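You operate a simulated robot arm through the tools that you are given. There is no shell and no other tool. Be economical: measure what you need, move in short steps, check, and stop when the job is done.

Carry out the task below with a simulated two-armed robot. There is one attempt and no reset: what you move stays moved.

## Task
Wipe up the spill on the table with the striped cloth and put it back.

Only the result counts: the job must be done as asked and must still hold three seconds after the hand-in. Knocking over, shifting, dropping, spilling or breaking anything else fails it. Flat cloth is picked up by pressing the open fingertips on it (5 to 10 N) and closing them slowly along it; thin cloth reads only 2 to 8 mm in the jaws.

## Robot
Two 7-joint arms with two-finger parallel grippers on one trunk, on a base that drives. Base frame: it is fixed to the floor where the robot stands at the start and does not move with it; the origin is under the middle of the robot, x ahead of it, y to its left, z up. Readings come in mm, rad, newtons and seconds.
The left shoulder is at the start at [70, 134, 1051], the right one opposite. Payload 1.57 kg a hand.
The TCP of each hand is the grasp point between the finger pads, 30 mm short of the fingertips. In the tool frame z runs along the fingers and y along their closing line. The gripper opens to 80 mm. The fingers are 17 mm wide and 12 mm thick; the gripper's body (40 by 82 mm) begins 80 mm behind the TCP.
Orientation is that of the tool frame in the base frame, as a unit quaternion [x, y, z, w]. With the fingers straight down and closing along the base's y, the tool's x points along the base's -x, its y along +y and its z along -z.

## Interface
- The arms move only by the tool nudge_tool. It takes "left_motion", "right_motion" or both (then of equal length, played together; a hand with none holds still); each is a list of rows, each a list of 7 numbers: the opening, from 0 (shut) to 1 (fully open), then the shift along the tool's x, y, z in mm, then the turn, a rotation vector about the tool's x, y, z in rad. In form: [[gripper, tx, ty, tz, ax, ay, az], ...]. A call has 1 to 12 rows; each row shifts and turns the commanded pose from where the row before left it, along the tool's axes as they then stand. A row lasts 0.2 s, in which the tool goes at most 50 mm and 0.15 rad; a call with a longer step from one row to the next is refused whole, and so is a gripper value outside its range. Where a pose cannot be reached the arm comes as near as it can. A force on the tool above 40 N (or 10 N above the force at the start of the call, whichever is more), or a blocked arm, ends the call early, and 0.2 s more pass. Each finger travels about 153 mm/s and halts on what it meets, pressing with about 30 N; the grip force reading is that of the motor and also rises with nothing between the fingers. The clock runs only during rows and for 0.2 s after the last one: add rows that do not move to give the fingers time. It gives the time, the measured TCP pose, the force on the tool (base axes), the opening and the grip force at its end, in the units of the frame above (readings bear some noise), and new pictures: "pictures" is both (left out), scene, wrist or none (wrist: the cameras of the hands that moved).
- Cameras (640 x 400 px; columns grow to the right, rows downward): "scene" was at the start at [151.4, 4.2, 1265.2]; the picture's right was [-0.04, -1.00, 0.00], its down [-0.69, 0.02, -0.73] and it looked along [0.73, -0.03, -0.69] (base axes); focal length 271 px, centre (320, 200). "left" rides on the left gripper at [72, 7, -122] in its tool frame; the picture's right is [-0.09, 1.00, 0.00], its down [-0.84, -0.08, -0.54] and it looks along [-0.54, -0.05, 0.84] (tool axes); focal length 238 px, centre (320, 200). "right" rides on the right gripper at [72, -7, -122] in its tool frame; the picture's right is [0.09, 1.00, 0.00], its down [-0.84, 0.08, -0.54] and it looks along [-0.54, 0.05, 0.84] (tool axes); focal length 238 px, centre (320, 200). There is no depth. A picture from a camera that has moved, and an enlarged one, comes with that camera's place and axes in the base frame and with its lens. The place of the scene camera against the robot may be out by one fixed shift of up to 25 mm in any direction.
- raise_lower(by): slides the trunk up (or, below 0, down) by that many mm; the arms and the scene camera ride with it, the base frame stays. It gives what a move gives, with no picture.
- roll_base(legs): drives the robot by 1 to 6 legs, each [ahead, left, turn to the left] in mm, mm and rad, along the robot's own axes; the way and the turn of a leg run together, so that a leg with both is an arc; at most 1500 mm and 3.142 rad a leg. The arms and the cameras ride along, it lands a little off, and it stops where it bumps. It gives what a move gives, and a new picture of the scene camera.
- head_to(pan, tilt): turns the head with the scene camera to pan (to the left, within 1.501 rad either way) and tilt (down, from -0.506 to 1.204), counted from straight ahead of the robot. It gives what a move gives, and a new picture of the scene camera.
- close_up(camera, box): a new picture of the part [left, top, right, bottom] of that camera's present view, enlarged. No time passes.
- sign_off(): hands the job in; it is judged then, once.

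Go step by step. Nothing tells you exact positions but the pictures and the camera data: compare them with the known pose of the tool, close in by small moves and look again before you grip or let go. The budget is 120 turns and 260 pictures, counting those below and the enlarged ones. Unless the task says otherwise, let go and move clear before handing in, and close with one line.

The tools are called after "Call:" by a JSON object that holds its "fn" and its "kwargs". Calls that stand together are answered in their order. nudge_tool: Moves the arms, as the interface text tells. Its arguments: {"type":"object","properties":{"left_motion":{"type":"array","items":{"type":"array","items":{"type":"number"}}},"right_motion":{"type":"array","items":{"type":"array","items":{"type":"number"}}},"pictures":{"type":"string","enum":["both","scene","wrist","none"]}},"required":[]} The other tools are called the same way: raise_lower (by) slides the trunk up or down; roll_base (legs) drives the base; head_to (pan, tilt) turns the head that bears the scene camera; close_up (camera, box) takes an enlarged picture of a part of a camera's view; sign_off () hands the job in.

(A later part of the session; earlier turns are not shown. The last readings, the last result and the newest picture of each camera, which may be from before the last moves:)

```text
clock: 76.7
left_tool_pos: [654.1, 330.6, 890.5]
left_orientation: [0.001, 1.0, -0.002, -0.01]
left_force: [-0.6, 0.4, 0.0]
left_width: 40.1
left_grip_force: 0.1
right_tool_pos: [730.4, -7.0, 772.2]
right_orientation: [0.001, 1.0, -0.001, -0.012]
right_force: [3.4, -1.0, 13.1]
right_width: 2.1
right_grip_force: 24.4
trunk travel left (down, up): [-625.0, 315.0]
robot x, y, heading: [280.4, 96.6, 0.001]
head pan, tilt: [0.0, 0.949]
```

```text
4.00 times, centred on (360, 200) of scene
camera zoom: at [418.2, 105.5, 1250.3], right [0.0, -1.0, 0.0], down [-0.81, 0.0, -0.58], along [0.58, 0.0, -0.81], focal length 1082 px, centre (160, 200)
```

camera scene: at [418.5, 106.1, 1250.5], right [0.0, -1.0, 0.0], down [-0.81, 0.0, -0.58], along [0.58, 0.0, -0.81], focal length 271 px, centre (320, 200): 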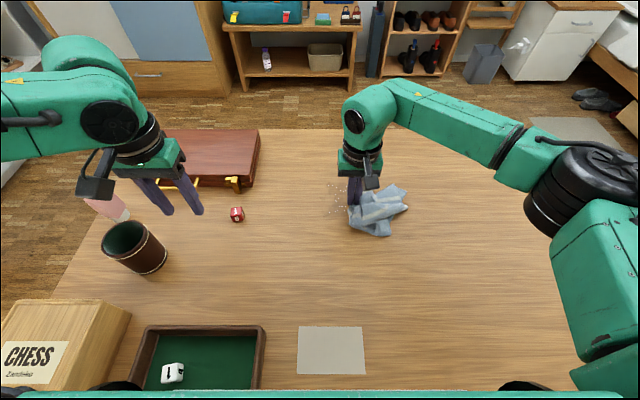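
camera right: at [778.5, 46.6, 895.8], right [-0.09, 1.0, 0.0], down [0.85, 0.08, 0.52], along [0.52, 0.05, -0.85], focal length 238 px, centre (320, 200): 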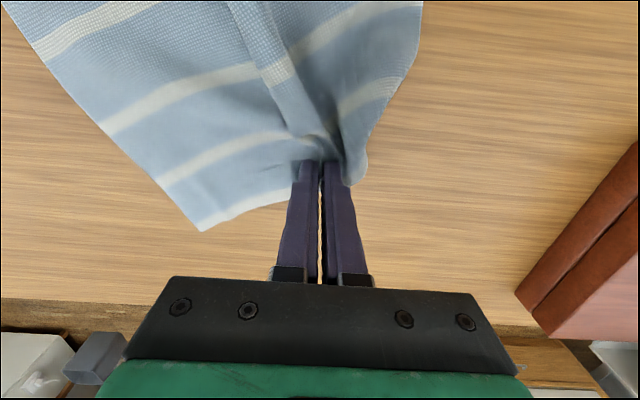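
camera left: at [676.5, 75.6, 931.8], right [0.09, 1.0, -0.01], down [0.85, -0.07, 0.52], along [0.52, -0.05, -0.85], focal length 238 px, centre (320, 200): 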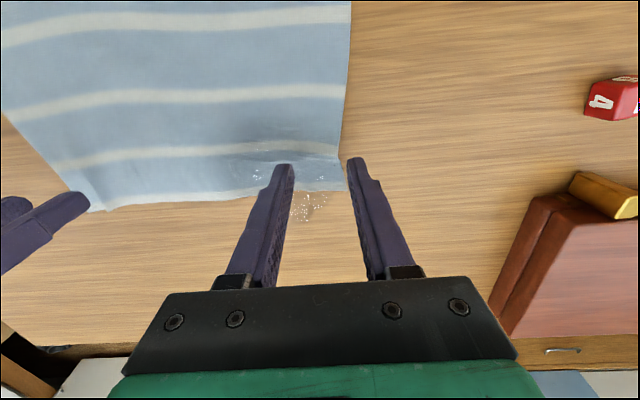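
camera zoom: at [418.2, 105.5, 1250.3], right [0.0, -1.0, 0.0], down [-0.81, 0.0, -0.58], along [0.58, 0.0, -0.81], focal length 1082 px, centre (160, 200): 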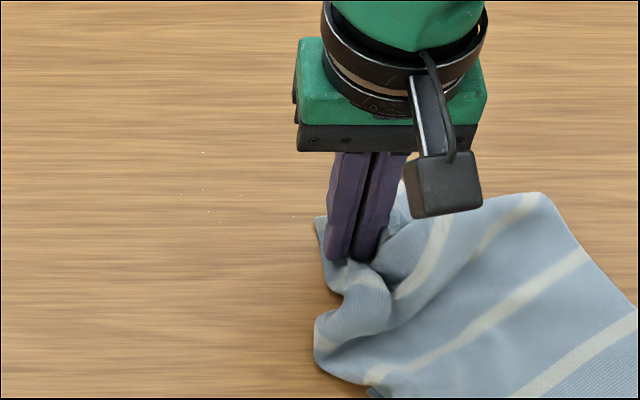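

A handful of specks remain; one more double pass.

Call:
{"fn": "nudge_tool", "kwargs": {"right_motion": [[0, -42, 8, 0, 0, 0, 0], [0, -42, 8, 0, 0, 0, 0], [0, 42, 8, 0, 0, 0, 0], [0, 42, 8, 0, 0, 0, 0], [0, -42, 8, 0, 0, 0, 0], [0, -42, 8, 0, 0, 0, 0], [0, 42, 8, 0, 0, 0, 0], [0, 42, 8, 0, 0, 0, 0], [0, -42, 9, 0, 0, 0, 0], [0, -42, 9, 0, 0, 0, 0], [0, 42, 9, 0, 0, 0, 0], [0, 42, 9, 0, 0, 0, 0]], "pictures": "none"}}

Call:
{"fn": "nudge_tool", "kwargs": {"right_motion": [[0, -44, -7, 0, 0, 0, 0], [0, -44, -7, 0, 0, 0, 0], [0, 44, -7, 0, 0, 0, 0], [0, 44, -7, 0, 0, 0, 0], [0, -44, -9, 0, 0, 0, 0], [0, -44, -9, 0, 0, 0, 0], [0, 44, -9, 0, 0, 0, 0], [0, 44, -9, 0, 0, 0, 0], [0, -44, -9, 0, 0, 0, 0], [0, -44, -9, 0, 0, 0, 0], [0, 44, -9, 0, 0, 0, 0], [0, 44, -9, 0, 0, 0, 0]], "pictures": "none"}}

Call:
{"fn": "nudge_tool", "kwargs": {"right_motion": [[0, 0, -30, -20, 0, 0, 0], [0, 0, -30, -30, 0, 0, 0], [0, 0, -30, -35, 0, 0, 0], [0, 0, 0, -40, 0, 0, 0], [0, 0, 0, -40, 0, 0, 0], [0, 0, 0, -40, 0, 0, 0]], "pictures": "both"}}

Call:
{"fn": "close_up", "kwargs": {"camera": "scene", "box": [280, 150, 440, 250]}}

```text
clock: 79.3
left_tool_pos: [655.8, 331.6, 889.9]
left_orientation: [0.001, 1.0, -0.002, -0.011]
left_force: [-0.1, 0.3, -0.1]
left_width: 39.9
left_grip_force: 0.2
right_tool_pos: [733.9, 96.9, 775.6]
right_orientation: [0.0, 1.0, 0.0, -0.012]
right_force: [-0.4, 0.0, -0.4]
right_width: 2.1
right_grip_force: 24.1
trunk travel left (down, up): [-625.0, 315.0]
robot x, y, heading: [283.4, 99.5, 0.0]
head pan, tilt: [0.0, 0.949]
```

```text
clock: 81.9
left_tool_pos: [655.6, 330.0, 890.2]
left_orientation: [0.0, 1.0, -0.003, -0.011]
left_force: [-0.1, 0.3, -0.3]
left_width: 40.0
left_grip_force: 0.1
right_tool_pos: [732.9, -5.5, 773.2]
right_orientation: [0.0, 1.0, 0.0, -0.011]
right_force: [1.3, -2.1, 2.7]
right_width: 2.1
right_grip_force: 24.0
trunk travel left (down, up): [-625.0, 315.0]
robot x, y, heading: [277.6, 97.4, -0.003]
head pan, tilt: [0.0, 0.949]
```

```text
clock: 83.3
left_tool_pos: [656.2, 330.2, 889.6]
left_orientation: [0.001, 1.0, -0.003, -0.011]
left_force: [-0.3, 0.1, -0.4]
left_width: 40.1
left_grip_force: 0.0
right_tool_pos: [737.1, -92.6, 977.4]
right_orientation: [-0.001, 1.0, 0.0, -0.013]
right_force: [-0.3, -0.3, -0.8]
right_width: 2.1
right_grip_force: 23.6
trunk travel left (down, up): [-625.0, 315.0]
robot x, y, heading: [277.0, 97.0, 0.001]
head pan, tilt: [0.0, 0.949]
camera scene: at [419.6, 106.3, 1250.3], right [0.0, -1.0, 0.0], down [-0.81, 0.0, -0.58], along [0.58, 0.0, -0.81], focal length 271 px, centre (320, 200)
camera right: at [668.8, -100.3, 1101.6], right [-0.09, 1.0, 0.0], down [0.85, 0.08, 0.52], along [0.52, 0.05, -0.85], focal length 238 px, centre (320, 200)
```

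scene: 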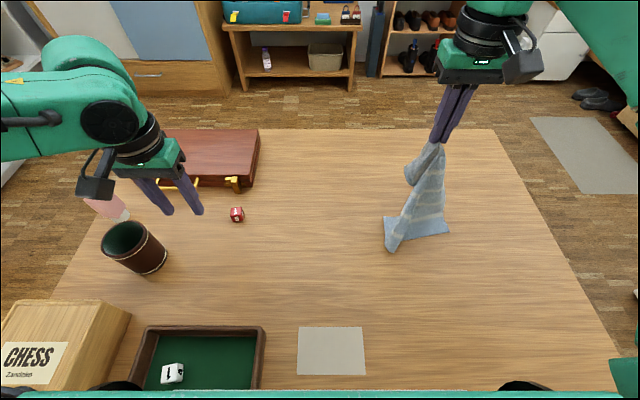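
right: 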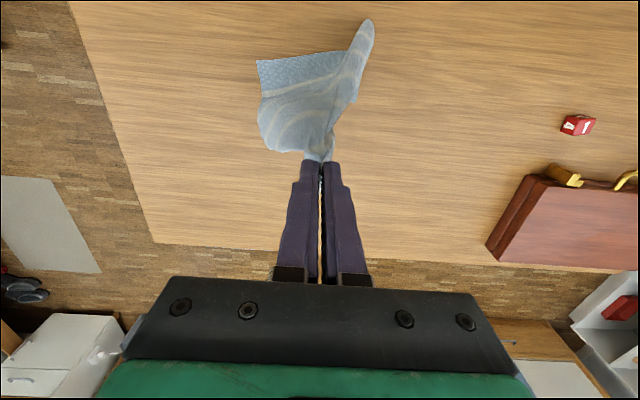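

```text
4.00 times, centred on (360, 200) of scene
camera zoom: at [419.6, 106.3, 1250.3], right [0.0, -1.0, 0.0], down [-0.81, 0.0, -0.58], along [0.58, 0.0, -0.81], focal length 1082 px, centre (160, 200)
```

zoom: 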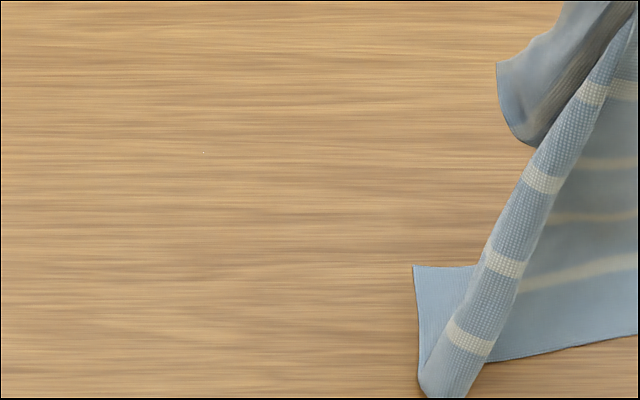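

The table is clean now. Next I lay the cloth back down, moving forward while lowering so it spreads out trailing toward the robot.

Call:
{"fn": "nudge_tool", "kwargs": {"right_motion": [[0, 30, 0, -40, 0, 0, 0], [0, 30, 0, -30, 0, 0, 0], [0, 0, 0, 0, 0, 0, 0], [0, -25, 0, 30, 0, 0, 0], [0, -25, 0, 35, 0, 0, 0], [0, -25, 0, 38, 0, 0, 0], [0, -25, 0, 40, 0, 0, 0], [0, -25, 0, 42, 0, 0, 0], [0, -22, 0, 42, 0, 0, 0], [0, -20, 0, 38, 0, 0, 0], [0, 0, 0, 5, 0, 0, 0], [0, 0, 0, 0, 0, 0, 0]], "pictures": "both"}}

```text
clock: 85.9
left_tool_pos: [656.1, 330.3, 889.7]
left_orientation: [0.001, 1.0, -0.002, -0.011]
left_force: [0.0, 0.5, 0.2]
left_width: 40.1
left_grip_force: 0.1
right_tool_pos: [838.6, -94.6, 773.3]
right_orientation: [0.0, 1.0, 0.001, -0.012]
right_force: [0.9, -1.4, 2.2]
right_width: 2.4
right_grip_force: 23.3
trunk travel left (down, up): [-625.0, 315.0]
robot x, y, heading: [278.0, 99.3, -0.001]
head pan, tilt: [0.0, 0.949]
camera scene: at [420.1, 105.8, 1250.3], right [0.0, -1.0, 0.0], down [-0.81, 0.0, -0.58], along [0.58, 0.0, -0.81], focal length 271 px, centre (320, 200)
camera right: at [771.0, -102.8, 897.2], right [-0.09, 1.0, 0.0], down [0.85, 0.08, 0.52], along [0.52, 0.05, -0.85], focal length 238 px, centre (320, 200)
```

scene: 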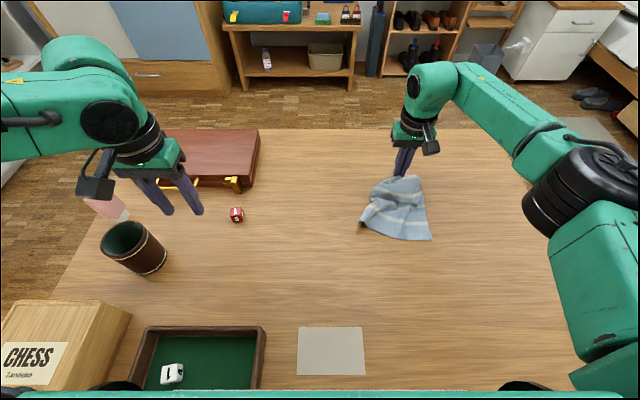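
right: 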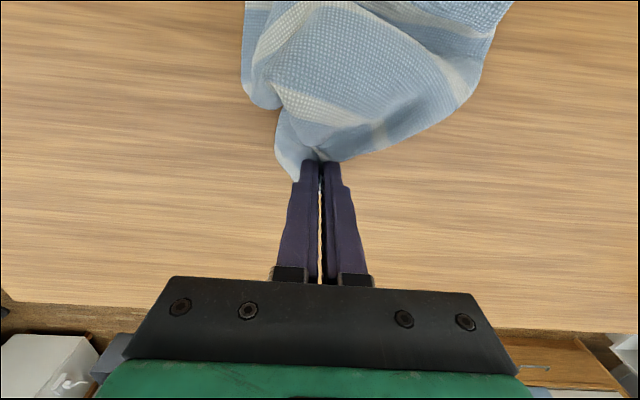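

Call:
{"fn": "close_up", "kwargs": {"camera": "scene", "box": [330, 150, 470, 250]}}

```text
4.00 times, centred on (400, 200) of scene
camera zoom: at [420.1, 105.8, 1250.3], right [0.0, -1.0, 0.0], down [-0.81, 0.0, -0.58], along [0.58, 0.0, -0.81], focal length 1082 px, centre (0, 200)
```

zoom: 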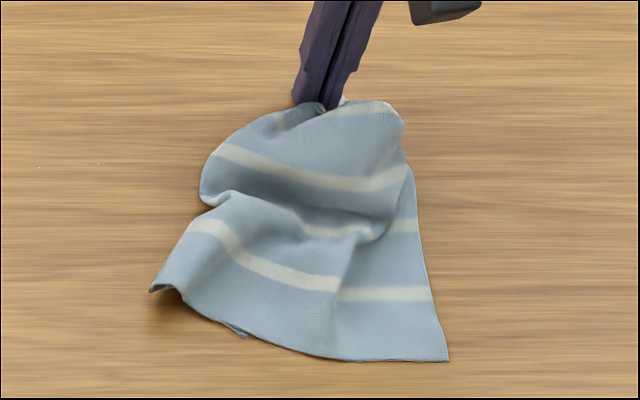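

I release here and will use both hands on the near corners to pull the cloth back to its place. First open, rise, and shift the base to the right.

Call:
{"fn": "nudge_tool", "kwargs": {"right_motion": [[0.1, 0, 0, 0, 0, 0, 0], [0.2, 0, 0, 0, 0, 0, 0], [0.3, 0, 0, 0, 0, 0, 0], [0.3, 0, 0, -10, 0, 0, 0], [0.4, 0, 0, -30, 0, 0, 0], [0.45, 0, 0, -40, 0, 0, 0], [0.45, 30, -20, 0, 0, 0, 0], [0.45, 30, -20, 0, 0, 0, 0]], "pictures": "none"}}

Call:
{"fn": "roll_base", "kwargs": {"legs": [[0, -180, 0]]}}

```text
clock: 87.7
left_tool_pos: [655.0, 329.9, 890.9]
left_orientation: [0.001, 1.0, -0.002, -0.011]
left_force: [-0.9, 0.3, 0.2]
left_width: 40.1
left_grip_force: 0.0
right_tool_pos: [778.7, -134.5, 855.7]
right_orientation: [0.0, 1.0, 0.0, -0.012]
right_force: [0.2, -0.7, 0.1]
right_width: 35.9
right_grip_force: 0.0
trunk travel left (down, up): [-625.0, 315.0]
robot x, y, heading: [277.4, 97.4, 0.004]
head pan, tilt: [0.0, 0.949]
```

```text
clock: 89.2
left_tool_pos: [655.9, 153.0, 890.8]
left_orientation: [0.0, 1.0, -0.004, -0.013]
left_force: [-0.9, -0.4, -0.2]
left_width: 40.0
left_grip_force: 0.1
right_tool_pos: [779.6, -312.6, 855.6]
right_orientation: [0.0, 1.0, 0.0, -0.012]
right_force: [-0.1, -0.3, 0.3]
right_width: 36.2
right_grip_force: 0.0
trunk travel left (down, up): [-625.0, 315.0]
robot x, y, heading: [278.1, -79.0, 0.001]
head pan, tilt: [0.0, 0.949]
camera scene: at [420.2, -72.4, 1250.3], right [0.0, -1.0, 0.0], down [-0.81, 0.0, -0.58], along [0.58, 0.0, -0.81], focal length 271 px, centre (320, 200)
```

scene: 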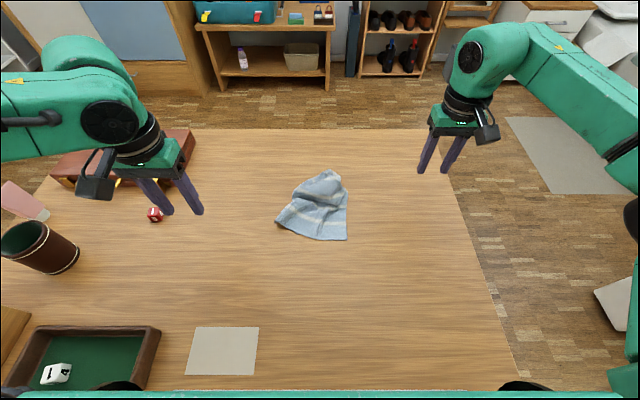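

I bring both hands above the near corners to look with the wrist cameras.

Call:
{"fn": "nudge_tool", "kwargs": {"right_motion": [[0.45, 26, 40, 0, 0, 0, 0], [0.45, 26, 40, 0, 0, 0, 0], [0.45, 26, 40, 0, 0, 0, 0], [0.45, 26, 40, 0, 0, 0, 0], [0.45, 0, 0, 15, 0, 0, 0]], "left_motion": [[0.45, -10, -37, 0, 0, 0, 0], [0.45, -10, -37, 0, 0, 0, 0], [0.45, -10, -37, 0, 0, 0, 0], [0.45, -10, -37, 0, 0, 0, 0], [0.45, 0, 0, 40, 0, 0, 0]], "pictures": "both"}}

```text
clock: 90.4
left_tool_pos: [695.8, 2.9, 851.1]
left_orientation: [0.001, 1.0, -0.004, -0.012]
left_force: [0.3, 0.2, -0.3]
left_width: 35.8
left_grip_force: 0.1
right_tool_pos: [675.6, -150.5, 843.1]
right_orientation: [0.0, 1.0, 0.0, -0.012]
right_force: [-0.1, 0.7, -0.4]
right_width: 35.8
right_grip_force: 0.0
trunk travel left (down, up): [-625.0, 315.0]
robot x, y, heading: [278.8, -77.0, 0.002]
head pan, tilt: [0.0, 0.949]
camera scene: at [421.1, -73.0, 1250.3], right [0.0, -1.0, 0.0], down [-0.81, 0.0, -0.58], along [0.58, 0.0, -0.81], focal length 271 px, centre (320, 200)
camera right: at [606.8, -158.9, 967.4], right [-0.09, 1.0, 0.0], down [0.85, 0.08, 0.52], along [0.52, 0.05, -0.85], focal length 238 px, centre (320, 200)
camera left: at [626.9, 9.1, 974.0], right [0.09, 1.0, -0.01], down [0.85, -0.07, 0.52], along [0.52, -0.05, -0.85], focal length 238 px, centre (320, 200)
```

scene: 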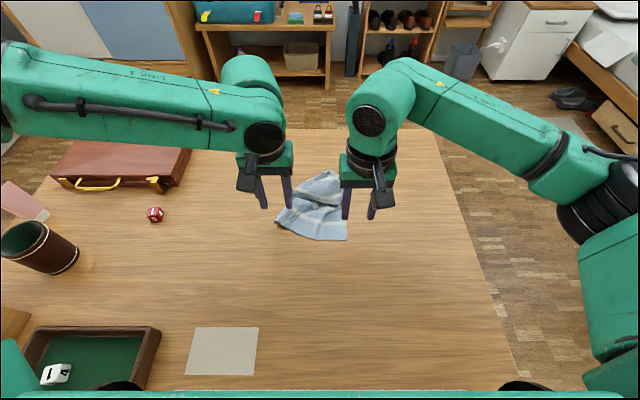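
right: 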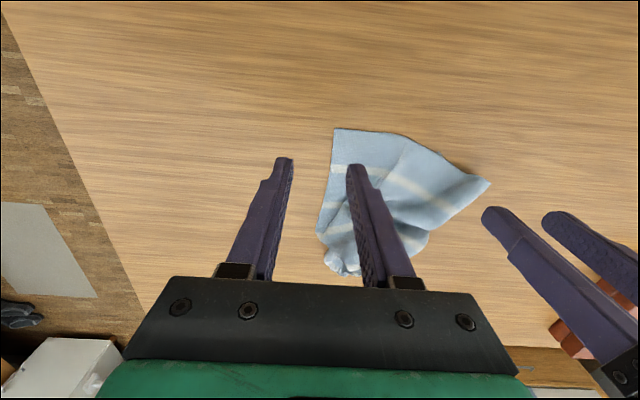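
left: 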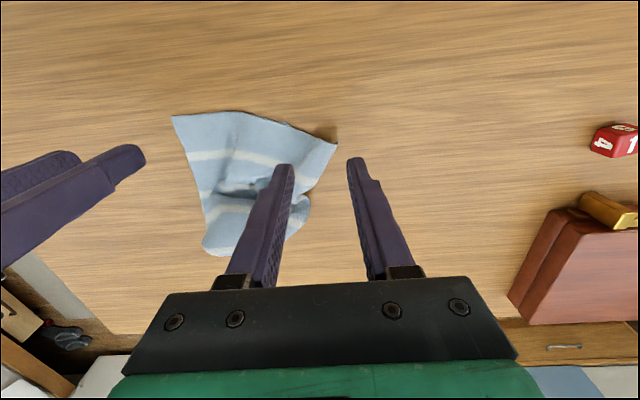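

I align over the near corners and lower to just above the cloth.

Call:
{"fn": "nudge_tool", "kwargs": {"right_motion": [[0.45, -2, 30, 0, 0, 0, 0], [0.45, 0, 0, 20, 0, 0, 0], [0.45, 0, 0, 20, 0, 0, 0], [0.45, 0, 0, 10, 0, 0, 0]], "left_motion": [[0.45, -17, -8, 0, 0, 0, 0], [0.45, 0, 0, 20, 0, 0, 0], [0.45, 0, 0, 20, 0, 0, 0], [0.45, 0, 0, 18, 0, 0, 0]], "pictures": "wrist"}}

```text
clock: 91.4
left_tool_pos: [701.5, 8.1, 794.9]
left_orientation: [-0.001, 1.0, -0.003, -0.011]
left_force: [-0.2, -0.3, 1.1]
left_width: 36.1
left_grip_force: 0.1
left hand out of reach, approached as far as the arm can: row 2, 3, 4
right_tool_pos: [675.7, -122.0, 792.9]
right_orientation: [0.0, 1.0, 0.0, -0.011]
right_force: [-0.3, -0.2, -0.1]
right_width: 35.8
right_grip_force: 0.2
trunk travel left (down, up): [-625.0, 315.0]
robot x, y, heading: [282.1, -76.3, 0.002]
head pan, tilt: [0.0, 0.949]
camera right: at [607.8, -130.0, 917.4], right [-0.09, 1.0, 0.0], down [0.85, 0.08, 0.52], along [0.52, 0.05, -0.85], focal length 238 px, centre (320, 200)
camera left: at [633.4, 14.0, 919.2], right [0.09, 1.0, -0.01], down [0.85, -0.07, 0.52], along [0.52, -0.06, -0.85], focal length 238 px, centre (320, 200)
```

right: 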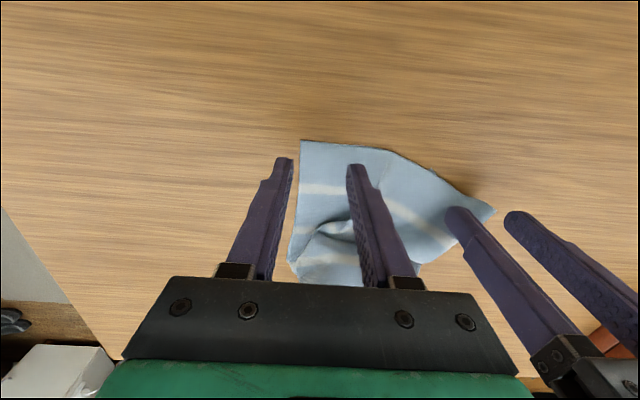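
left: 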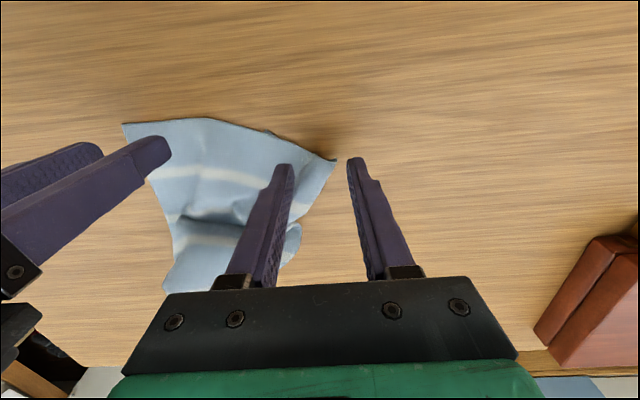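

The left arm is short again, so I roll the base ahead 28 mm and compensate.

Call:
{"fn": "roll_base", "kwargs": {"legs": [[28, 0, 0]]}}

Call:
{"fn": "nudge_tool", "kwargs": {"right_motion": [[0.45, 28, 10, 0, 0, 0, 0], [0.45, 0, 0, 8, 0, 0, 0], [0.45, 0, 0, 5, 0, 0, 0], [0.45, 0, 0, 0, 0, 0, 0]], "left_motion": [[0.45, 18, -10, 0, 0, 0, 0], [0.45, 0, 0, 8, 0, 0, 0], [0.45, 0, 0, 7, 0, 0, 0], [0.45, 0, 0, 0, 0, 0, 0]], "pictures": "wrist"}}

```text
clock: 92.2
left_tool_pos: [728.0, 6.7, 796.8]
left_orientation: [0.0, 1.0, -0.003, -0.01]
left_force: [-0.4, -0.4, 0.2]
left_width: 36.1
left_grip_force: 0.1
right_tool_pos: [702.7, -121.5, 794.4]
right_orientation: [0.0, 1.0, 0.001, -0.012]
right_force: [-0.4, -0.2, 0.8]
right_width: 35.9
right_grip_force: 0.1
trunk travel left (down, up): [-625.0, 315.0]
robot x, y, heading: [305.0, -80.4, 0.0]
head pan, tilt: [0.0, 0.949]
camera scene: at [446.3, -72.5, 1250.5], right [0.0, -1.0, 0.0], down [-0.81, 0.0, -0.58], along [0.58, 0.0, -0.81], focal length 271 px, centre (320, 200)
```

scene: 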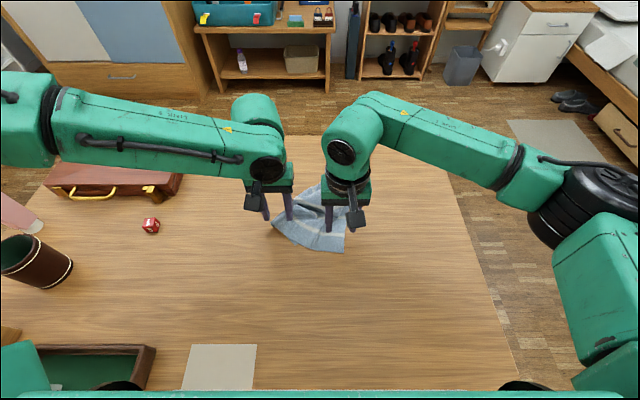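

```text
clock: 93.2
left_tool_pos: [708.1, 2.1, 784.4]
left_orientation: [0.0, 1.0, -0.005, -0.011]
left_force: [0.0, 1.2, -0.2]
left_width: 36.0
left_grip_force: 0.0
left hand out of reach, approached as far as the arm can: row 3
right_tool_pos: [675.3, -113.0, 782.1]
right_orientation: [-0.001, 1.0, 0.001, -0.012]
right_force: [0.2, 0.8, 0.3]
right_width: 35.8
right_grip_force: 0.1
trunk travel left (down, up): [-625.0, 315.0]
robot x, y, heading: [307.0, -80.2, 0.0]
head pan, tilt: [0.0, 0.949]
camera right: at [606.9, -119.8, 904.8], right [-0.09, 1.0, 0.0], down [0.85, 0.08, 0.52], along [0.52, 0.05, -0.85], focal length 238 px, centre (320, 200)
camera left: at [640.1, 8.0, 906.7], right [0.09, 1.0, -0.01], down [0.85, -0.07, 0.52], along [0.52, -0.06, -0.85], focal length 238 px, centre (320, 200)
```

right: 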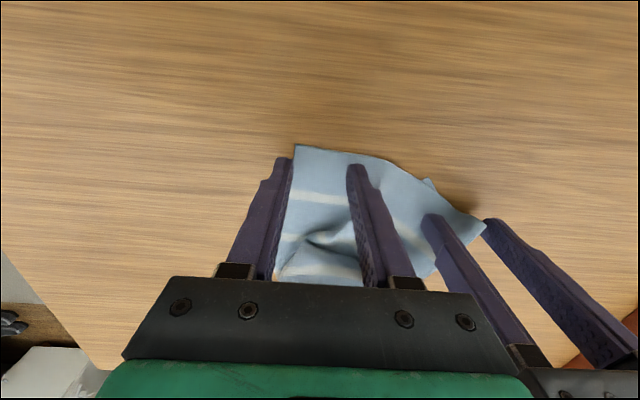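
left: 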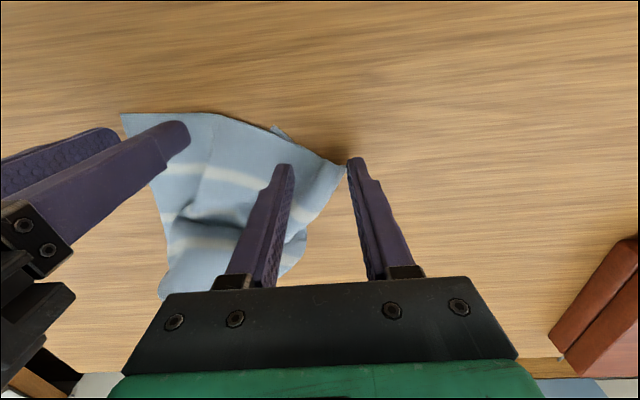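

The left is at its limit, so I'll do this corner by corner: retreat the left hand and grip the near-right corner with the right hand alone.

Call:
{"fn": "nudge_tool", "kwargs": {"left_motion": [[0.45, 0, 0, -30, 0, 0, 0], [0.45, 0, 0, -40, 0, 0, 0], [0.45, 0, 40, -20, 0, 0, 0], [0.45, 0, 45, 0, 0, 0, 0], [0.45, 0, 45, 0, 0, 0, 0], [0.45, 0, 0, 0, 0, 0, 0]], "right_motion": [[0.45, 0, 8, 0, 0, 0, 0], [0.45, 0, 0, 4, 0, 0, 0], [0.45, 0, 0, 3, 0, 0, 0], [0.45, 0, 0, 1.5, 0, 0, 0], [0.45, 0, 0, 1, 0, 0, 0], [0.45, 0, 0, 0, 0, 0, 0]], "pictures": "none"}}

```text
clock: 94.6
left_tool_pos: [709.0, 131.5, 873.2]
left_orientation: [0.002, 1.0, -0.002, -0.012]
left_force: [0.1, 0.1, 0.1]
left_width: 35.7
left_grip_force: 0.1
right_tool_pos: [675.2, -106.2, 772.5]
right_orientation: [0.0, 1.0, 0.001, -0.012]
right_force: [0.6, -0.6, -0.1]
right_width: 35.8
right_grip_force: 0.1
trunk travel left (down, up): [-625.0, 315.0]
robot x, y, heading: [308.0, -83.2, -0.005]
head pan, tilt: [0.0, 0.949]
```

Call:
{"fn": "nudge_tool", "kwargs": {"right_motion": [[0.45, 0, 0, 1, 0, 0, 0], [0.45, 0, 0, 0.5, 0, 0, 0], [0.45, 0, 0, 0, 0, 0, 0]], "pictures": "none"}}

```text
clock: 95.4
left_tool_pos: [709.0, 131.3, 874.7]
left_orientation: [0.0, 1.0, -0.004, -0.011]
left_force: [0.2, -0.8, 0.4]
left_width: 36.2
left_grip_force: 0.0
right_tool_pos: [675.2, -104.0, 772.0]
right_orientation: [0.0, 1.0, 0.001, -0.012]
right_force: [1.1, 0.6, 11.1]
right_width: 35.9
right_grip_force: 0.0
trunk travel left (down, up): [-625.0, 315.0]
robot x, y, heading: [309.3, -77.8, 0.0]
head pan, tilt: [0.0, 0.949]
```

Call:
{"fn": "nudge_tool", "kwargs": {"right_motion": [[0.42, 0, 0, 0, 0, 0, 0], [0.38, 0, 0, 0, 0, 0, 0], [0.34, 0, 0, 0, 0, 0, 0], [0.3, 0, 0, 0, 0, 0, 0], [0.26, 0, 0, 0, 0, 0, 0], [0.22, 0, 0, 0, 0, 0, 0], [0.18, 0, 0, 0, 0, 0, 0], [0.14, 0, 0, 0, 0, 0, 0], [0.1, 0, 0, 0, 0, 0, 0], [0.05, 0, 0, 0, 0, 0, 0], [0, 0, 0, 0, 0, 0, 0], [0, 0, 0, -2, 0, 0, 0]], "pictures": "wrist"}}

```text
clock: 98.0
left_tool_pos: [708.0, 131.7, 873.0]
left_orientation: [0.0, 1.0, -0.003, -0.011]
left_force: [0.1, 0.1, -0.2]
left_width: 35.8
left_grip_force: 0.0
right_tool_pos: [674.1, -103.7, 772.5]
right_orientation: [-0.001, 1.0, 0.0, -0.011]
right_force: [-0.7, 0.3, 4.1]
right_width: 6.0
right_grip_force: 25.3
trunk travel left (down, up): [-625.0, 315.0]
robot x, y, heading: [311.0, -79.7, 0.001]
head pan, tilt: [0.0, 0.949]
camera right: at [606.0, -112.6, 895.6], right [-0.09, 1.0, 0.0], down [0.85, 0.08, 0.52], along [0.52, 0.05, -0.85], focal length 238 px, centre (320, 200)
```

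right: 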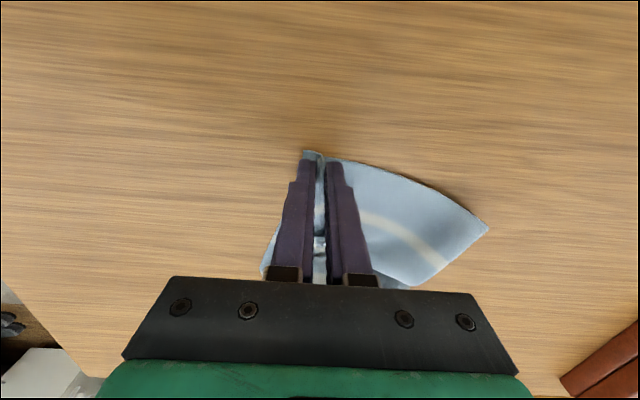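

Gripped (6 mm). I lift slightly and pull the cloth back by rolling the base about 320 mm toward the start.

Call:
{"fn": "nudge_tool", "kwargs": {"right_motion": [[0, 0, 0, -4, 0, 0, 0], [0, 0, 0, -3, 0, 0, 0]], "pictures": "none"}}

Call:
{"fn": "roll_base", "kwargs": {"legs": [[-310, 0, 0]]}}

```text
clock: 98.6
left_tool_pos: [709.7, 131.1, 872.3]
left_orientation: [0.0, 1.0, -0.003, -0.011]
left_force: [0.4, 0.3, 1.0]
left_width: 36.1
left_grip_force: 0.0
right_tool_pos: [674.5, -104.9, 779.4]
right_orientation: [0.0, 1.0, 0.0, -0.011]
right_force: [-1.1, 0.2, 0.0]
right_width: 2.4
right_grip_force: 24.2
trunk travel left (down, up): [-625.0, 315.0]
robot x, y, heading: [305.4, -78.8, 0.001]
head pan, tilt: [0.0, 0.949]
```

```text
clock: 100.7
left_tool_pos: [397.5, 132.2, 871.6]
left_orientation: [-0.003, 1.0, -0.003, -0.012]
left_force: [0.6, 0.1, 0.0]
left_width: 36.1
left_grip_force: 0.0
right_tool_pos: [363.7, -103.4, 779.4]
right_orientation: [-0.002, 1.0, 0.0, -0.012]
right_force: [-0.1, -0.7, 0.1]
right_width: 2.2
right_grip_force: 23.7
trunk travel left (down, up): [-625.0, 315.0]
robot x, y, heading: [-3.1, -83.6, 0.006]
head pan, tilt: [0.0, 0.949]
camera scene: at [136.8, -72.8, 1250.3], right [0.01, -1.0, 0.0], down [-0.81, 0.0, -0.58], along [0.58, 0.0, -0.81], focal length 271 px, centre (320, 200)
```

scene: 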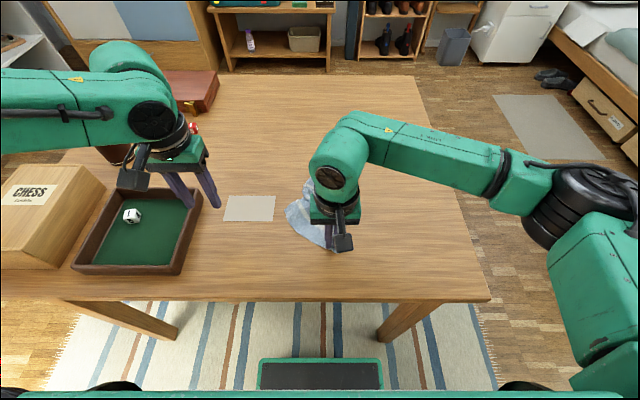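

The corner is near its place. I nudge to target, release, and lift the hand to look.

Call:
{"fn": "nudge_tool", "kwargs": {"right_motion": [[0, 6, -10, 0, 0, 0, 0], [0, 0, 0, 5, 0, 0, 0], [0.15, 0, 0, 0, 0, 0, 0], [0.3, 0, 0, 0, 0, 0, 0], [0.3, 0, 0, -10, 0, 0, 0], [0.45, 0, 0, -40, 0, 0, 0], [0.45, 0, -40, -20, 0, 0, 0], [0.45, 0, -45, 0, 0, 0, 0], [0.45, 0, -45, 0, 0, 0, 0], [0.45, 0, -45, 0, 0, 0, 0]], "left_motion": [[0.45, 0, 0, -20, 0, 0, 0], [0.45, 0, 0, -20, 0, 0, 0], [0.45, 0, 0, 0, 0, 0, 0], [0.45, 0, 0, 0, 0, 0, 0], [0.45, 0, 0, 0, 0, 0, 0], [0.45, 0, 0, 0, 0, 0, 0], [0.45, 0, 0, 0, 0, 0, 0], [0.45, 0, 0, 0, 0, 0, 0], [0.45, 0, 0, 0, 0, 0, 0], [0.45, 0, 0, 0, 0, 0, 0]], "pictures": "scene"}}

Call:
{"fn": "close_up", "kwargs": {"camera": "scene", "box": [200, 160, 400, 285]}}

```text
clock: 102.9
left_tool_pos: [397.2, 129.8, 914.5]
left_orientation: [-0.003, 1.0, -0.003, -0.012]
left_force: [-0.1, 0.2, -0.2]
left_width: 35.9
left_grip_force: 0.1
right_tool_pos: [361.0, -287.6, 842.6]
right_orientation: [-0.003, 1.0, 0.0, -0.011]
right_force: [0.2, -0.2, 0.3]
right_width: 36.1
right_grip_force: 0.2
trunk travel left (down, up): [-625.0, 315.0]
robot x, y, heading: [-5.9, -79.0, 0.007]
head pan, tilt: [0.0, 0.949]
camera scene: at [135.9, -74.4, 1250.4], right [0.01, -1.0, 0.0], down [-0.81, 0.0, -0.58], along [0.58, 0.0, -0.81], focal length 271 px, centre (320, 200)
```

scene: 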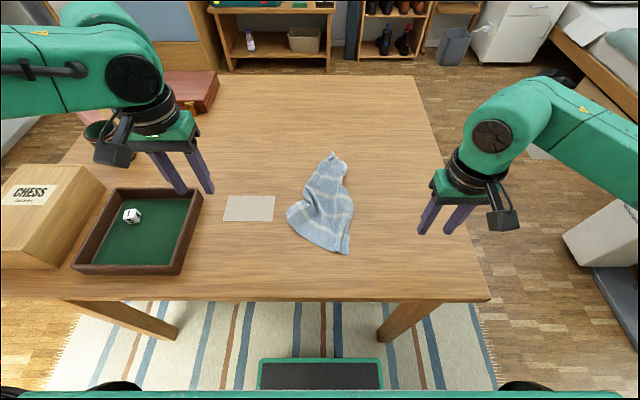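

```text
3.20 times, centred on (300, 222) of scene
camera zoom: at [135.9, -74.4, 1250.4], right [0.01, -1.0, 0.0], down [-0.81, 0.0, -0.58], along [0.58, 0.0, -0.81], focal length 866 px, centre (384, 128)
```

zoom: 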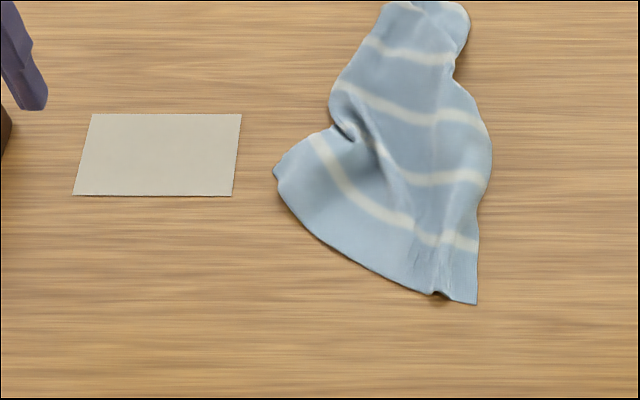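

Good result: near-right corner sits at about (347,−143). Now the left hand takes the near-left corner (~(442,−8)); I roll ahead 70 mm so the left arm can reach.

Call:
{"fn": "roll_base", "kwargs": {"legs": [[70, 0, 0]]}}

Call:
{"fn": "nudge_tool", "kwargs": {"left_motion": [[0.45, 5, -38, 15, 0, 0, 0], [0.45, 5, -38, 15, 0, 0, 0], [0.45, 5, -38, 15, 0, 0, 0], [0.45, 2, -38, 19, 0, 0, 0], [0.45, 0, 0, 20, 0, 0, 0]], "pictures": "both"}}

```text
clock: 103.9
left_tool_pos: [467.1, 131.9, 914.0]
left_orientation: [-0.003, 1.0, -0.003, -0.011]
left_force: [-0.7, -0.4, -0.6]
left_width: 36.2
left_grip_force: 0.1
right_tool_pos: [430.9, -285.9, 842.3]
right_orientation: [-0.003, 1.0, 0.001, -0.012]
right_force: [0.4, 0.1, -0.8]
right_width: 35.9
right_grip_force: 0.0
trunk travel left (down, up): [-625.0, 315.0]
robot x, y, heading: [63.2, -75.3, 0.009]
head pan, tilt: [0.0, 0.949]
camera scene: at [206.4, -72.5, 1250.3], right [0.01, -1.0, 0.0], down [-0.81, 0.0, -0.58], along [0.58, 0.0, -0.81], focal length 271 px, centre (320, 200)
```

scene: 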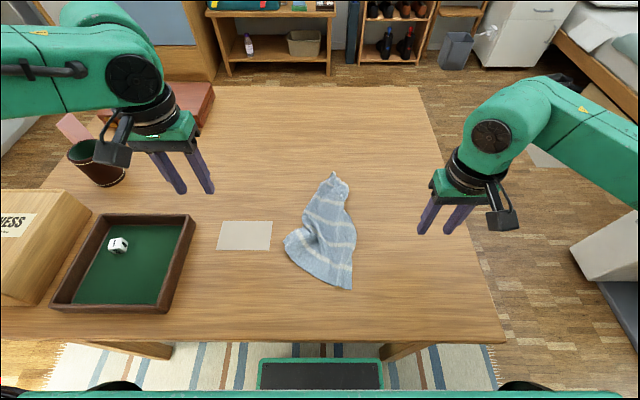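

```text
clock: 105.1
left_tool_pos: [450.8, -21.0, 831.3]
left_orientation: [-0.003, 1.0, -0.003, -0.012]
left_force: [-0.2, 0.9, -0.4]
left_width: 36.1
left_grip_force: 0.0
right_tool_pos: [431.6, -285.5, 843.0]
right_orientation: [-0.004, 1.0, 0.0, -0.013]
right_force: [0.3, -0.1, -0.9]
right_width: 36.1
right_grip_force: 0.0
trunk travel left (down, up): [-625.0, 315.0]
robot x, y, heading: [64.6, -74.6, 0.003]
head pan, tilt: [0.0, 0.949]
camera scene: at [206.1, -72.0, 1250.4], right [0.01, -1.0, 0.0], down [-0.81, -0.01, -0.58], along [0.58, 0.0, -0.81], focal length 271 px, centre (320, 200)
camera left: at [383.1, -15.2, 954.0], right [0.09, 1.0, -0.01], down [0.85, -0.07, 0.52], along [0.52, -0.05, -0.85], focal length 238 px, centre (320, 200)
```

scene: 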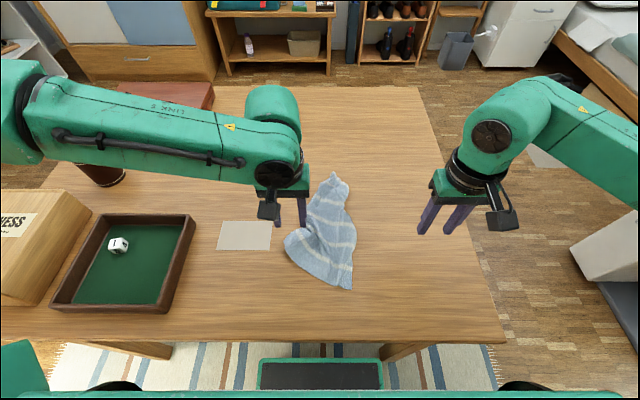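
left: 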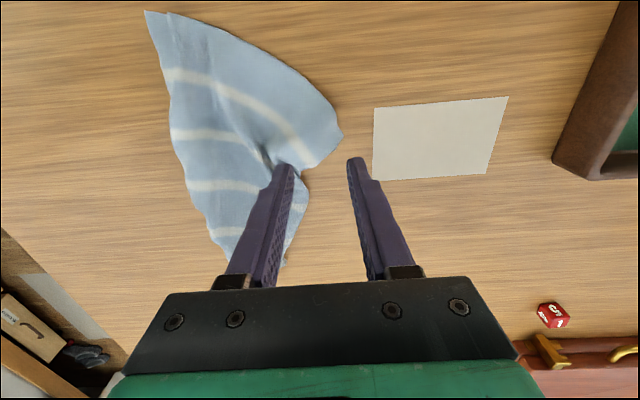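

Call:
{"fn": "close_up", "kwargs": {"camera": "left", "box": [140, 0, 380, 150]}}

Call:
{"fn": "close_up", "kwargs": {"camera": "scene", "box": [260, 160, 380, 300]}}

```text
2.67 times, centred on (260, 75) of left
camera zoom: at [383.1, -15.2, 954.0], right [0.09, 1.0, -0.01], down [0.85, -0.07, 0.52], along [0.52, -0.05, -0.85], focal length 636 px, centre (480, 533)
```

zoom: 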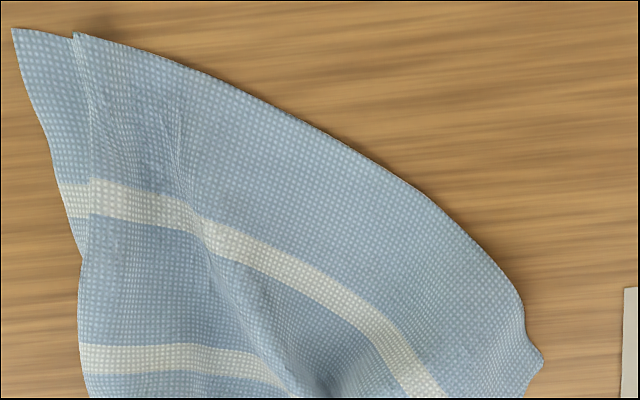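

```text
2.86 times, centred on (320, 230) of scene
camera zoom: at [206.1, -72.0, 1250.4], right [0.01, -1.0, 0.0], down [-0.81, -0.01, -0.58], along [0.58, 0.0, -0.81], focal length 773 px, centre (320, 114)
```

zoom: 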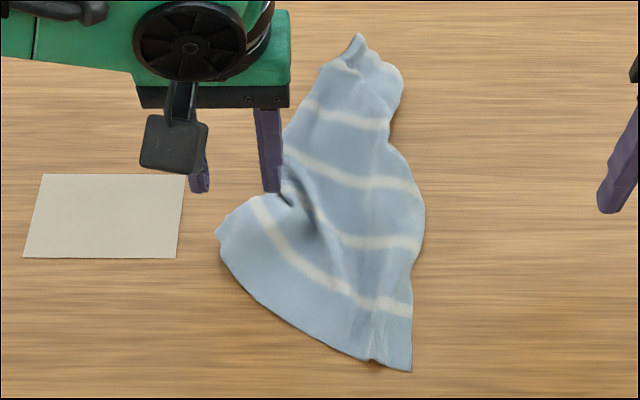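

The corner tip is at (444,−1). I lower the left hand just inside it with a narrower opening.

Call:
{"fn": "nudge_tool", "kwargs": {"left_motion": [[0.35, 5, -2, 0, 0, 0, 0], [0.35, 0, 0, 20, 0, 0, 0], [0.35, 0, 0, 20, 0, 0, 0], [0.35, 0, 0, 10, 0, 0, 0], [0.35, 0, 0, 5, 0, 0, 0], [0.35, 0, 0, 2, 0, 0, 0], [0.35, 0, 0, 0, 0, 0, 0]], "pictures": "wrist"}}

```text
clock: 106.7
left_tool_pos: [437.9, -8.6, 781.0]
left_orientation: [-0.003, 1.0, -0.004, -0.011]
left_force: [-0.7, -0.2, -0.3]
left_width: 28.0
left_grip_force: 0.0
left hand out of reach, approached as far as the arm can: row 3, 4
right_tool_pos: [431.5, -287.2, 843.8]
right_orientation: [-0.004, 1.0, 0.001, -0.013]
right_force: [-0.8, 0.0, 0.3]
right_width: 35.8
right_grip_force: 0.1
trunk travel left (down, up): [-625.0, 315.0]
robot x, y, heading: [68.5, -79.8, 0.001]
head pan, tilt: [0.0, 0.949]
camera left: at [369.0, -3.1, 904.1], right [0.09, 1.0, -0.01], down [0.85, -0.07, 0.52], along [0.52, -0.05, -0.85], focal length 238 px, centre (320, 200)
```

left: 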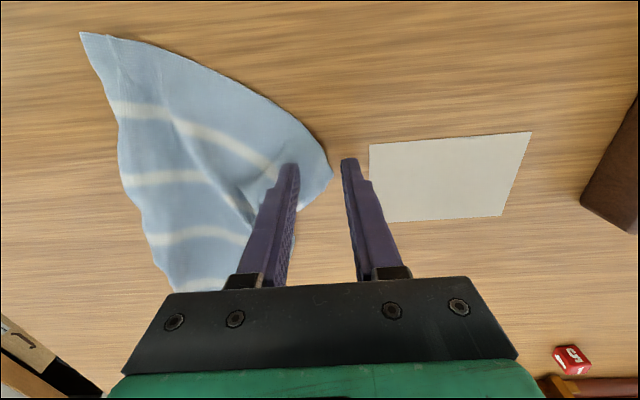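

Left inward limit again; I raise it, shift the base 70 mm right and retry.

Call:
{"fn": "nudge_tool", "kwargs": {"left_motion": [[0.35, 0, 0, -30, 0, 0, 0], [0.35, 0, 0, 0, 0, 0, 0]], "pictures": "none"}}

Call:
{"fn": "roll_base", "kwargs": {"legs": [[0, -70, 0]]}}

Call:
{"fn": "nudge_tool", "kwargs": {"left_motion": [[0.35, 0, 25, 0, 0, 0, 0], [0.35, 0, 25, 0, 0, 0, 0], [0.35, 0, 0, 20, 0, 0, 0], [0.35, 0, 0, 5, 0, 0, 0], [0.35, 0, 0, 0, 0, 0, 0]], "pictures": "wrist"}}

```text
clock: 107.3
left_tool_pos: [438.9, -9.8, 810.1]
left_orientation: [-0.002, 1.0, -0.003, -0.011]
left_force: [0.1, 0.4, 0.4]
left_width: 28.1
left_grip_force: 0.2
right_tool_pos: [431.7, -286.3, 843.0]
right_orientation: [-0.004, 1.0, 0.001, -0.012]
right_force: [-0.7, -0.4, -0.1]
right_width: 35.9
right_grip_force: 0.0
trunk travel left (down, up): [-625.0, 315.0]
robot x, y, heading: [62.4, -79.2, 0.008]
head pan, tilt: [0.0, 0.949]
```

```text
clock: 108.3
left_tool_pos: [440.2, -79.7, 809.3]
left_orientation: [-0.003, 1.0, -0.002, -0.011]
left_force: [-0.6, -0.6, 0.1]
left_width: 28.2
left_grip_force: 0.1
right_tool_pos: [432.7, -355.5, 841.7]
right_orientation: [-0.003, 1.0, 0.002, -0.013]
right_force: [-0.1, -1.0, 0.3]
right_width: 36.0
right_grip_force: 0.2
trunk travel left (down, up): [-625.0, 315.0]
robot x, y, heading: [65.8, -148.5, 0.009]
head pan, tilt: [0.0, 0.949]
camera scene: at [206.8, -142.1, 1250.3], right [0.01, -1.0, 0.0], down [-0.81, -0.01, -0.58], along [0.58, 0.0, -0.81], focal length 271 px, centre (320, 200)
```

scene: 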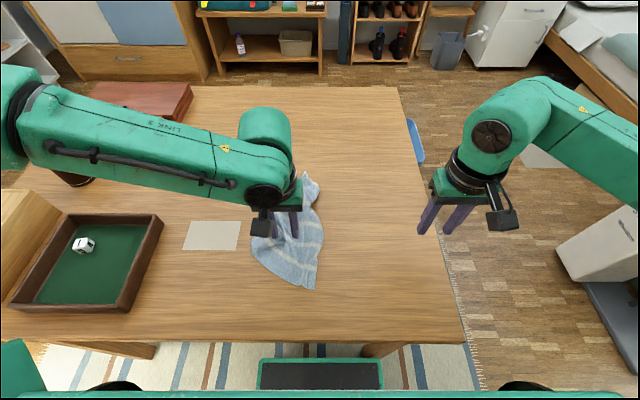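

```text
clock: 109.5
left_tool_pos: [438.8, -29.1, 782.9]
left_orientation: [-0.003, 1.0, -0.003, -0.011]
left_force: [-1.0, 0.1, -0.4]
left_width: 27.9
left_grip_force: 0.1
right_tool_pos: [433.6, -355.2, 843.6]
right_orientation: [-0.003, 1.0, 0.001, -0.012]
right_force: [0.1, -0.3, 0.4]
right_width: 36.1
right_grip_force: 0.0
trunk travel left (down, up): [-625.0, 315.0]
robot x, y, heading: [65.6, -150.9, 0.009]
head pan, tilt: [0.0, 0.949]
camera left: at [370.3, -23.9, 907.2], right [0.09, 1.0, -0.01], down [0.85, -0.07, 0.52], along [0.52, -0.05, -0.85], focal length 238 px, centre (320, 200)
```

left: 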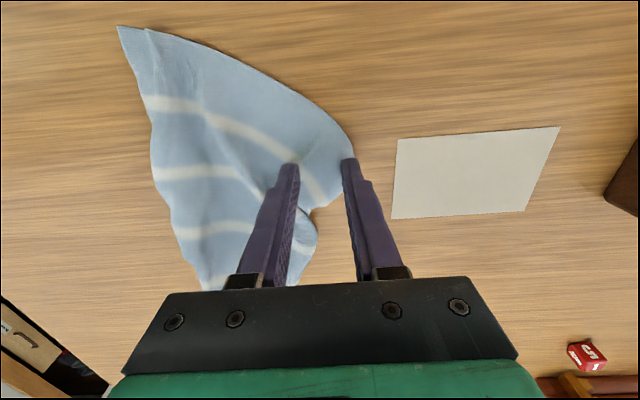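

Call:
{"fn": "nudge_tool", "kwargs": {"left_motion": [[0.35, 2, -9, 0, 0, 0, 0], [0.35, 0, 0, 5, 0, 0, 0], [0.35, 0, 0, 3, 0, 0, 0], [0.35, 0, 0, 2, 0, 0, 0], [0.35, 0, 0, 0, 0, 0, 0]], "pictures": "none"}}

```text
clock: 110.8
left_tool_pos: [437.2, -39.6, 775.1]
left_orientation: [-0.002, 1.0, -0.002, -0.011]
left_force: [-0.4, 0.8, -0.6]
left_width: 28.1
left_grip_force: 0.0
right_tool_pos: [431.8, -354.9, 842.8]
right_orientation: [-0.004, 1.0, 0.0, -0.012]
right_force: [0.1, -0.1, -0.4]
right_width: 36.4
right_grip_force: 0.0
trunk travel left (down, up): [-625.0, 315.0]
robot x, y, heading: [66.7, -152.8, 0.007]
head pan, tilt: [0.0, 0.949]
```

Call:
{"fn": "nudge_tool", "kwargs": {"left_motion": [[0.35, 0, 0, 1.5, 0, 0, 0], [0.35, 0, 0, 1.2, 0, 0, 0], [0.35, 0, 0, 0.8, 0, 0, 0], [0.35, 0, 0, 0, 0, 0, 0]], "pictures": "wrist"}}

```text
clock: 111.8
left_tool_pos: [436.8, -40.1, 771.8]
left_orientation: [-0.002, 1.0, -0.004, -0.009]
left_force: [3.7, 0.2, 18.9]
left_width: 27.7
left_grip_force: 0.1
right_tool_pos: [431.0, -355.7, 843.2]
right_orientation: [-0.003, 1.0, 0.0, -0.01]
right_force: [-0.6, 0.6, 0.4]
right_width: 35.5
right_grip_force: 0.0
trunk travel left (down, up): [-625.0, 315.0]
robot x, y, heading: [65.9, -149.0, 0.003]
head pan, tilt: [0.0, 0.949]
camera left: at [367.4, -33.4, 895.4], right [0.09, 1.0, -0.01], down [0.85, -0.07, 0.53], along [0.52, -0.05, -0.85], focal length 238 px, centre (320, 200)
```

left: 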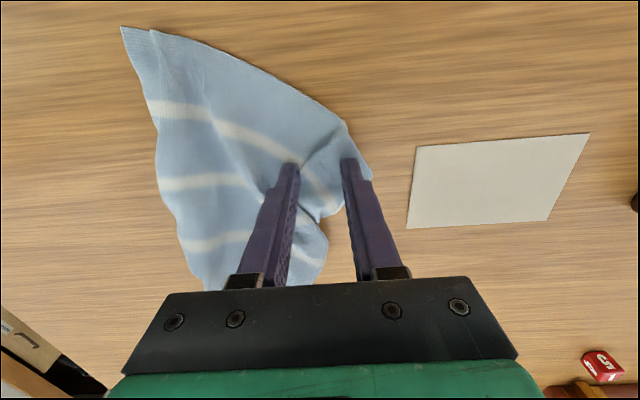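

Contact at 19 N; I ease by 0.7 mm and close slowly.

Call:
{"fn": "nudge_tool", "kwargs": {"left_motion": [[0.34, 0, 0, -0.7, 0, 0, 0], [0.3, 0, 0, 0, 0, 0, 0], [0.26, 0, 0, 0, 0, 0, 0], [0.22, 0, 0, 0, 0, 0, 0], [0.18, 0, 0, 0, 0, 0, 0], [0.14, 0, 0, 0, 0, 0, 0], [0.1, 0, 0, 0, 0, 0, 0], [0.05, 0, 0, 0, 0, 0, 0], [0, 0, 0, 0, 0, 0, 0], [0, 0, 0, -5, 0, 0, 0], [0, 0, 0, -15, 0, 0, 0], [0, 0, 0, -15, 0, 0, 0]], "pictures": "wrist"}}

```text
clock: 114.3
left_tool_pos: [437.6, -37.9, 808.0]
left_orientation: [-0.003, 1.0, -0.003, -0.012]
left_force: [0.1, -0.4, 0.1]
left_width: 2.1
left_grip_force: 23.8
right_tool_pos: [432.6, -356.7, 842.1]
right_orientation: [-0.004, 1.0, 0.002, -0.011]
right_force: [0.0, 0.3, -0.4]
right_width: 36.2
right_grip_force: 0.0
trunk travel left (down, up): [-625.0, 315.0]
robot x, y, heading: [65.7, -150.4, 0.01]
head pan, tilt: [0.0, 0.949]
camera left: at [369.0, -32.5, 930.5], right [0.09, 1.0, -0.01], down [0.85, -0.07, 0.52], along [0.52, -0.05, -0.85], focal length 238 px, centre (320, 200)
```

left: 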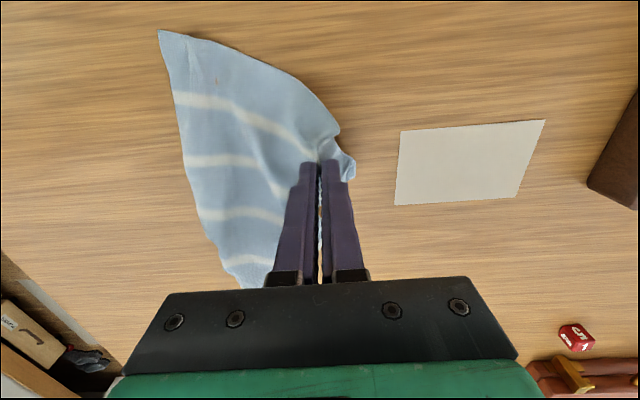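

The left holds the corner. I carry it slightly raised to its target (~(365,120)) and lower it.

Call:
{"fn": "nudge_tool", "kwargs": {"left_motion": [[0, 18, 35, 0, 0, 0, 0], [0, 18, 35, 0, 0, 0, 0], [0, 18, 35, 0, 0, 0, 0], [0, 18, 30, 0, 0, 0, 0], [0, 0, 18, 10, 0, 0, 0], [0, 0, 8, 15, 0, 0, 0], [0, 0, 0, 7, 0, 0, 0], [0, 0, 0, 0, 0, 0, 0]], "pictures": "both"}}

```text
clock: 116.2
left_tool_pos: [391.1, 124.3, 775.0]
left_orientation: [-0.003, 1.0, -0.002, -0.012]
left_force: [1.3, 0.4, 0.7]
left_width: 2.2
left_grip_force: 23.8
left hand out of reach, approached as far as the arm can: row 3, 4
right_tool_pos: [431.3, -355.6, 843.3]
right_orientation: [-0.003, 1.0, 0.0, -0.012]
right_force: [0.4, 0.6, -0.2]
right_width: 36.2
right_grip_force: 0.1
trunk travel left (down, up): [-625.0, 315.0]
robot x, y, heading: [62.5, -150.6, 0.009]
head pan, tilt: [0.0, 0.949]
camera scene: at [206.8, -142.1, 1250.3], right [0.01, -1.0, 0.0], down [-0.81, -0.01, -0.58], along [0.58, 0.0, -0.81], focal length 271 px, centre (320, 200)
camera left: at [321.7, 131.6, 898.2], right [0.09, 1.0, -0.01], down [0.85, -0.07, 0.52], along [0.52, -0.05, -0.85], focal length 238 px, centre (320, 200)
```

scene: 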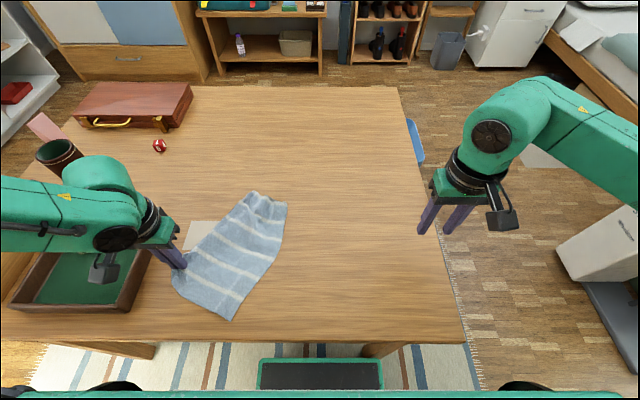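
left: 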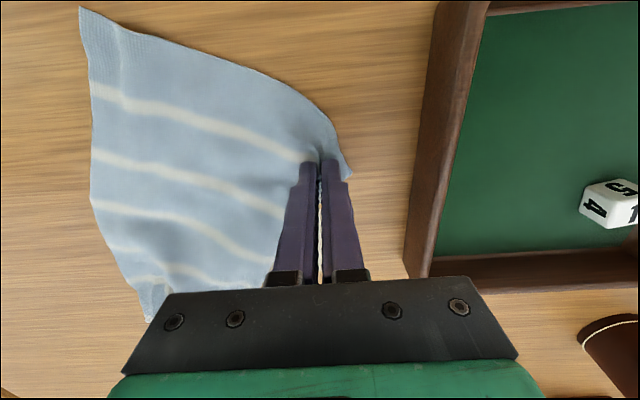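

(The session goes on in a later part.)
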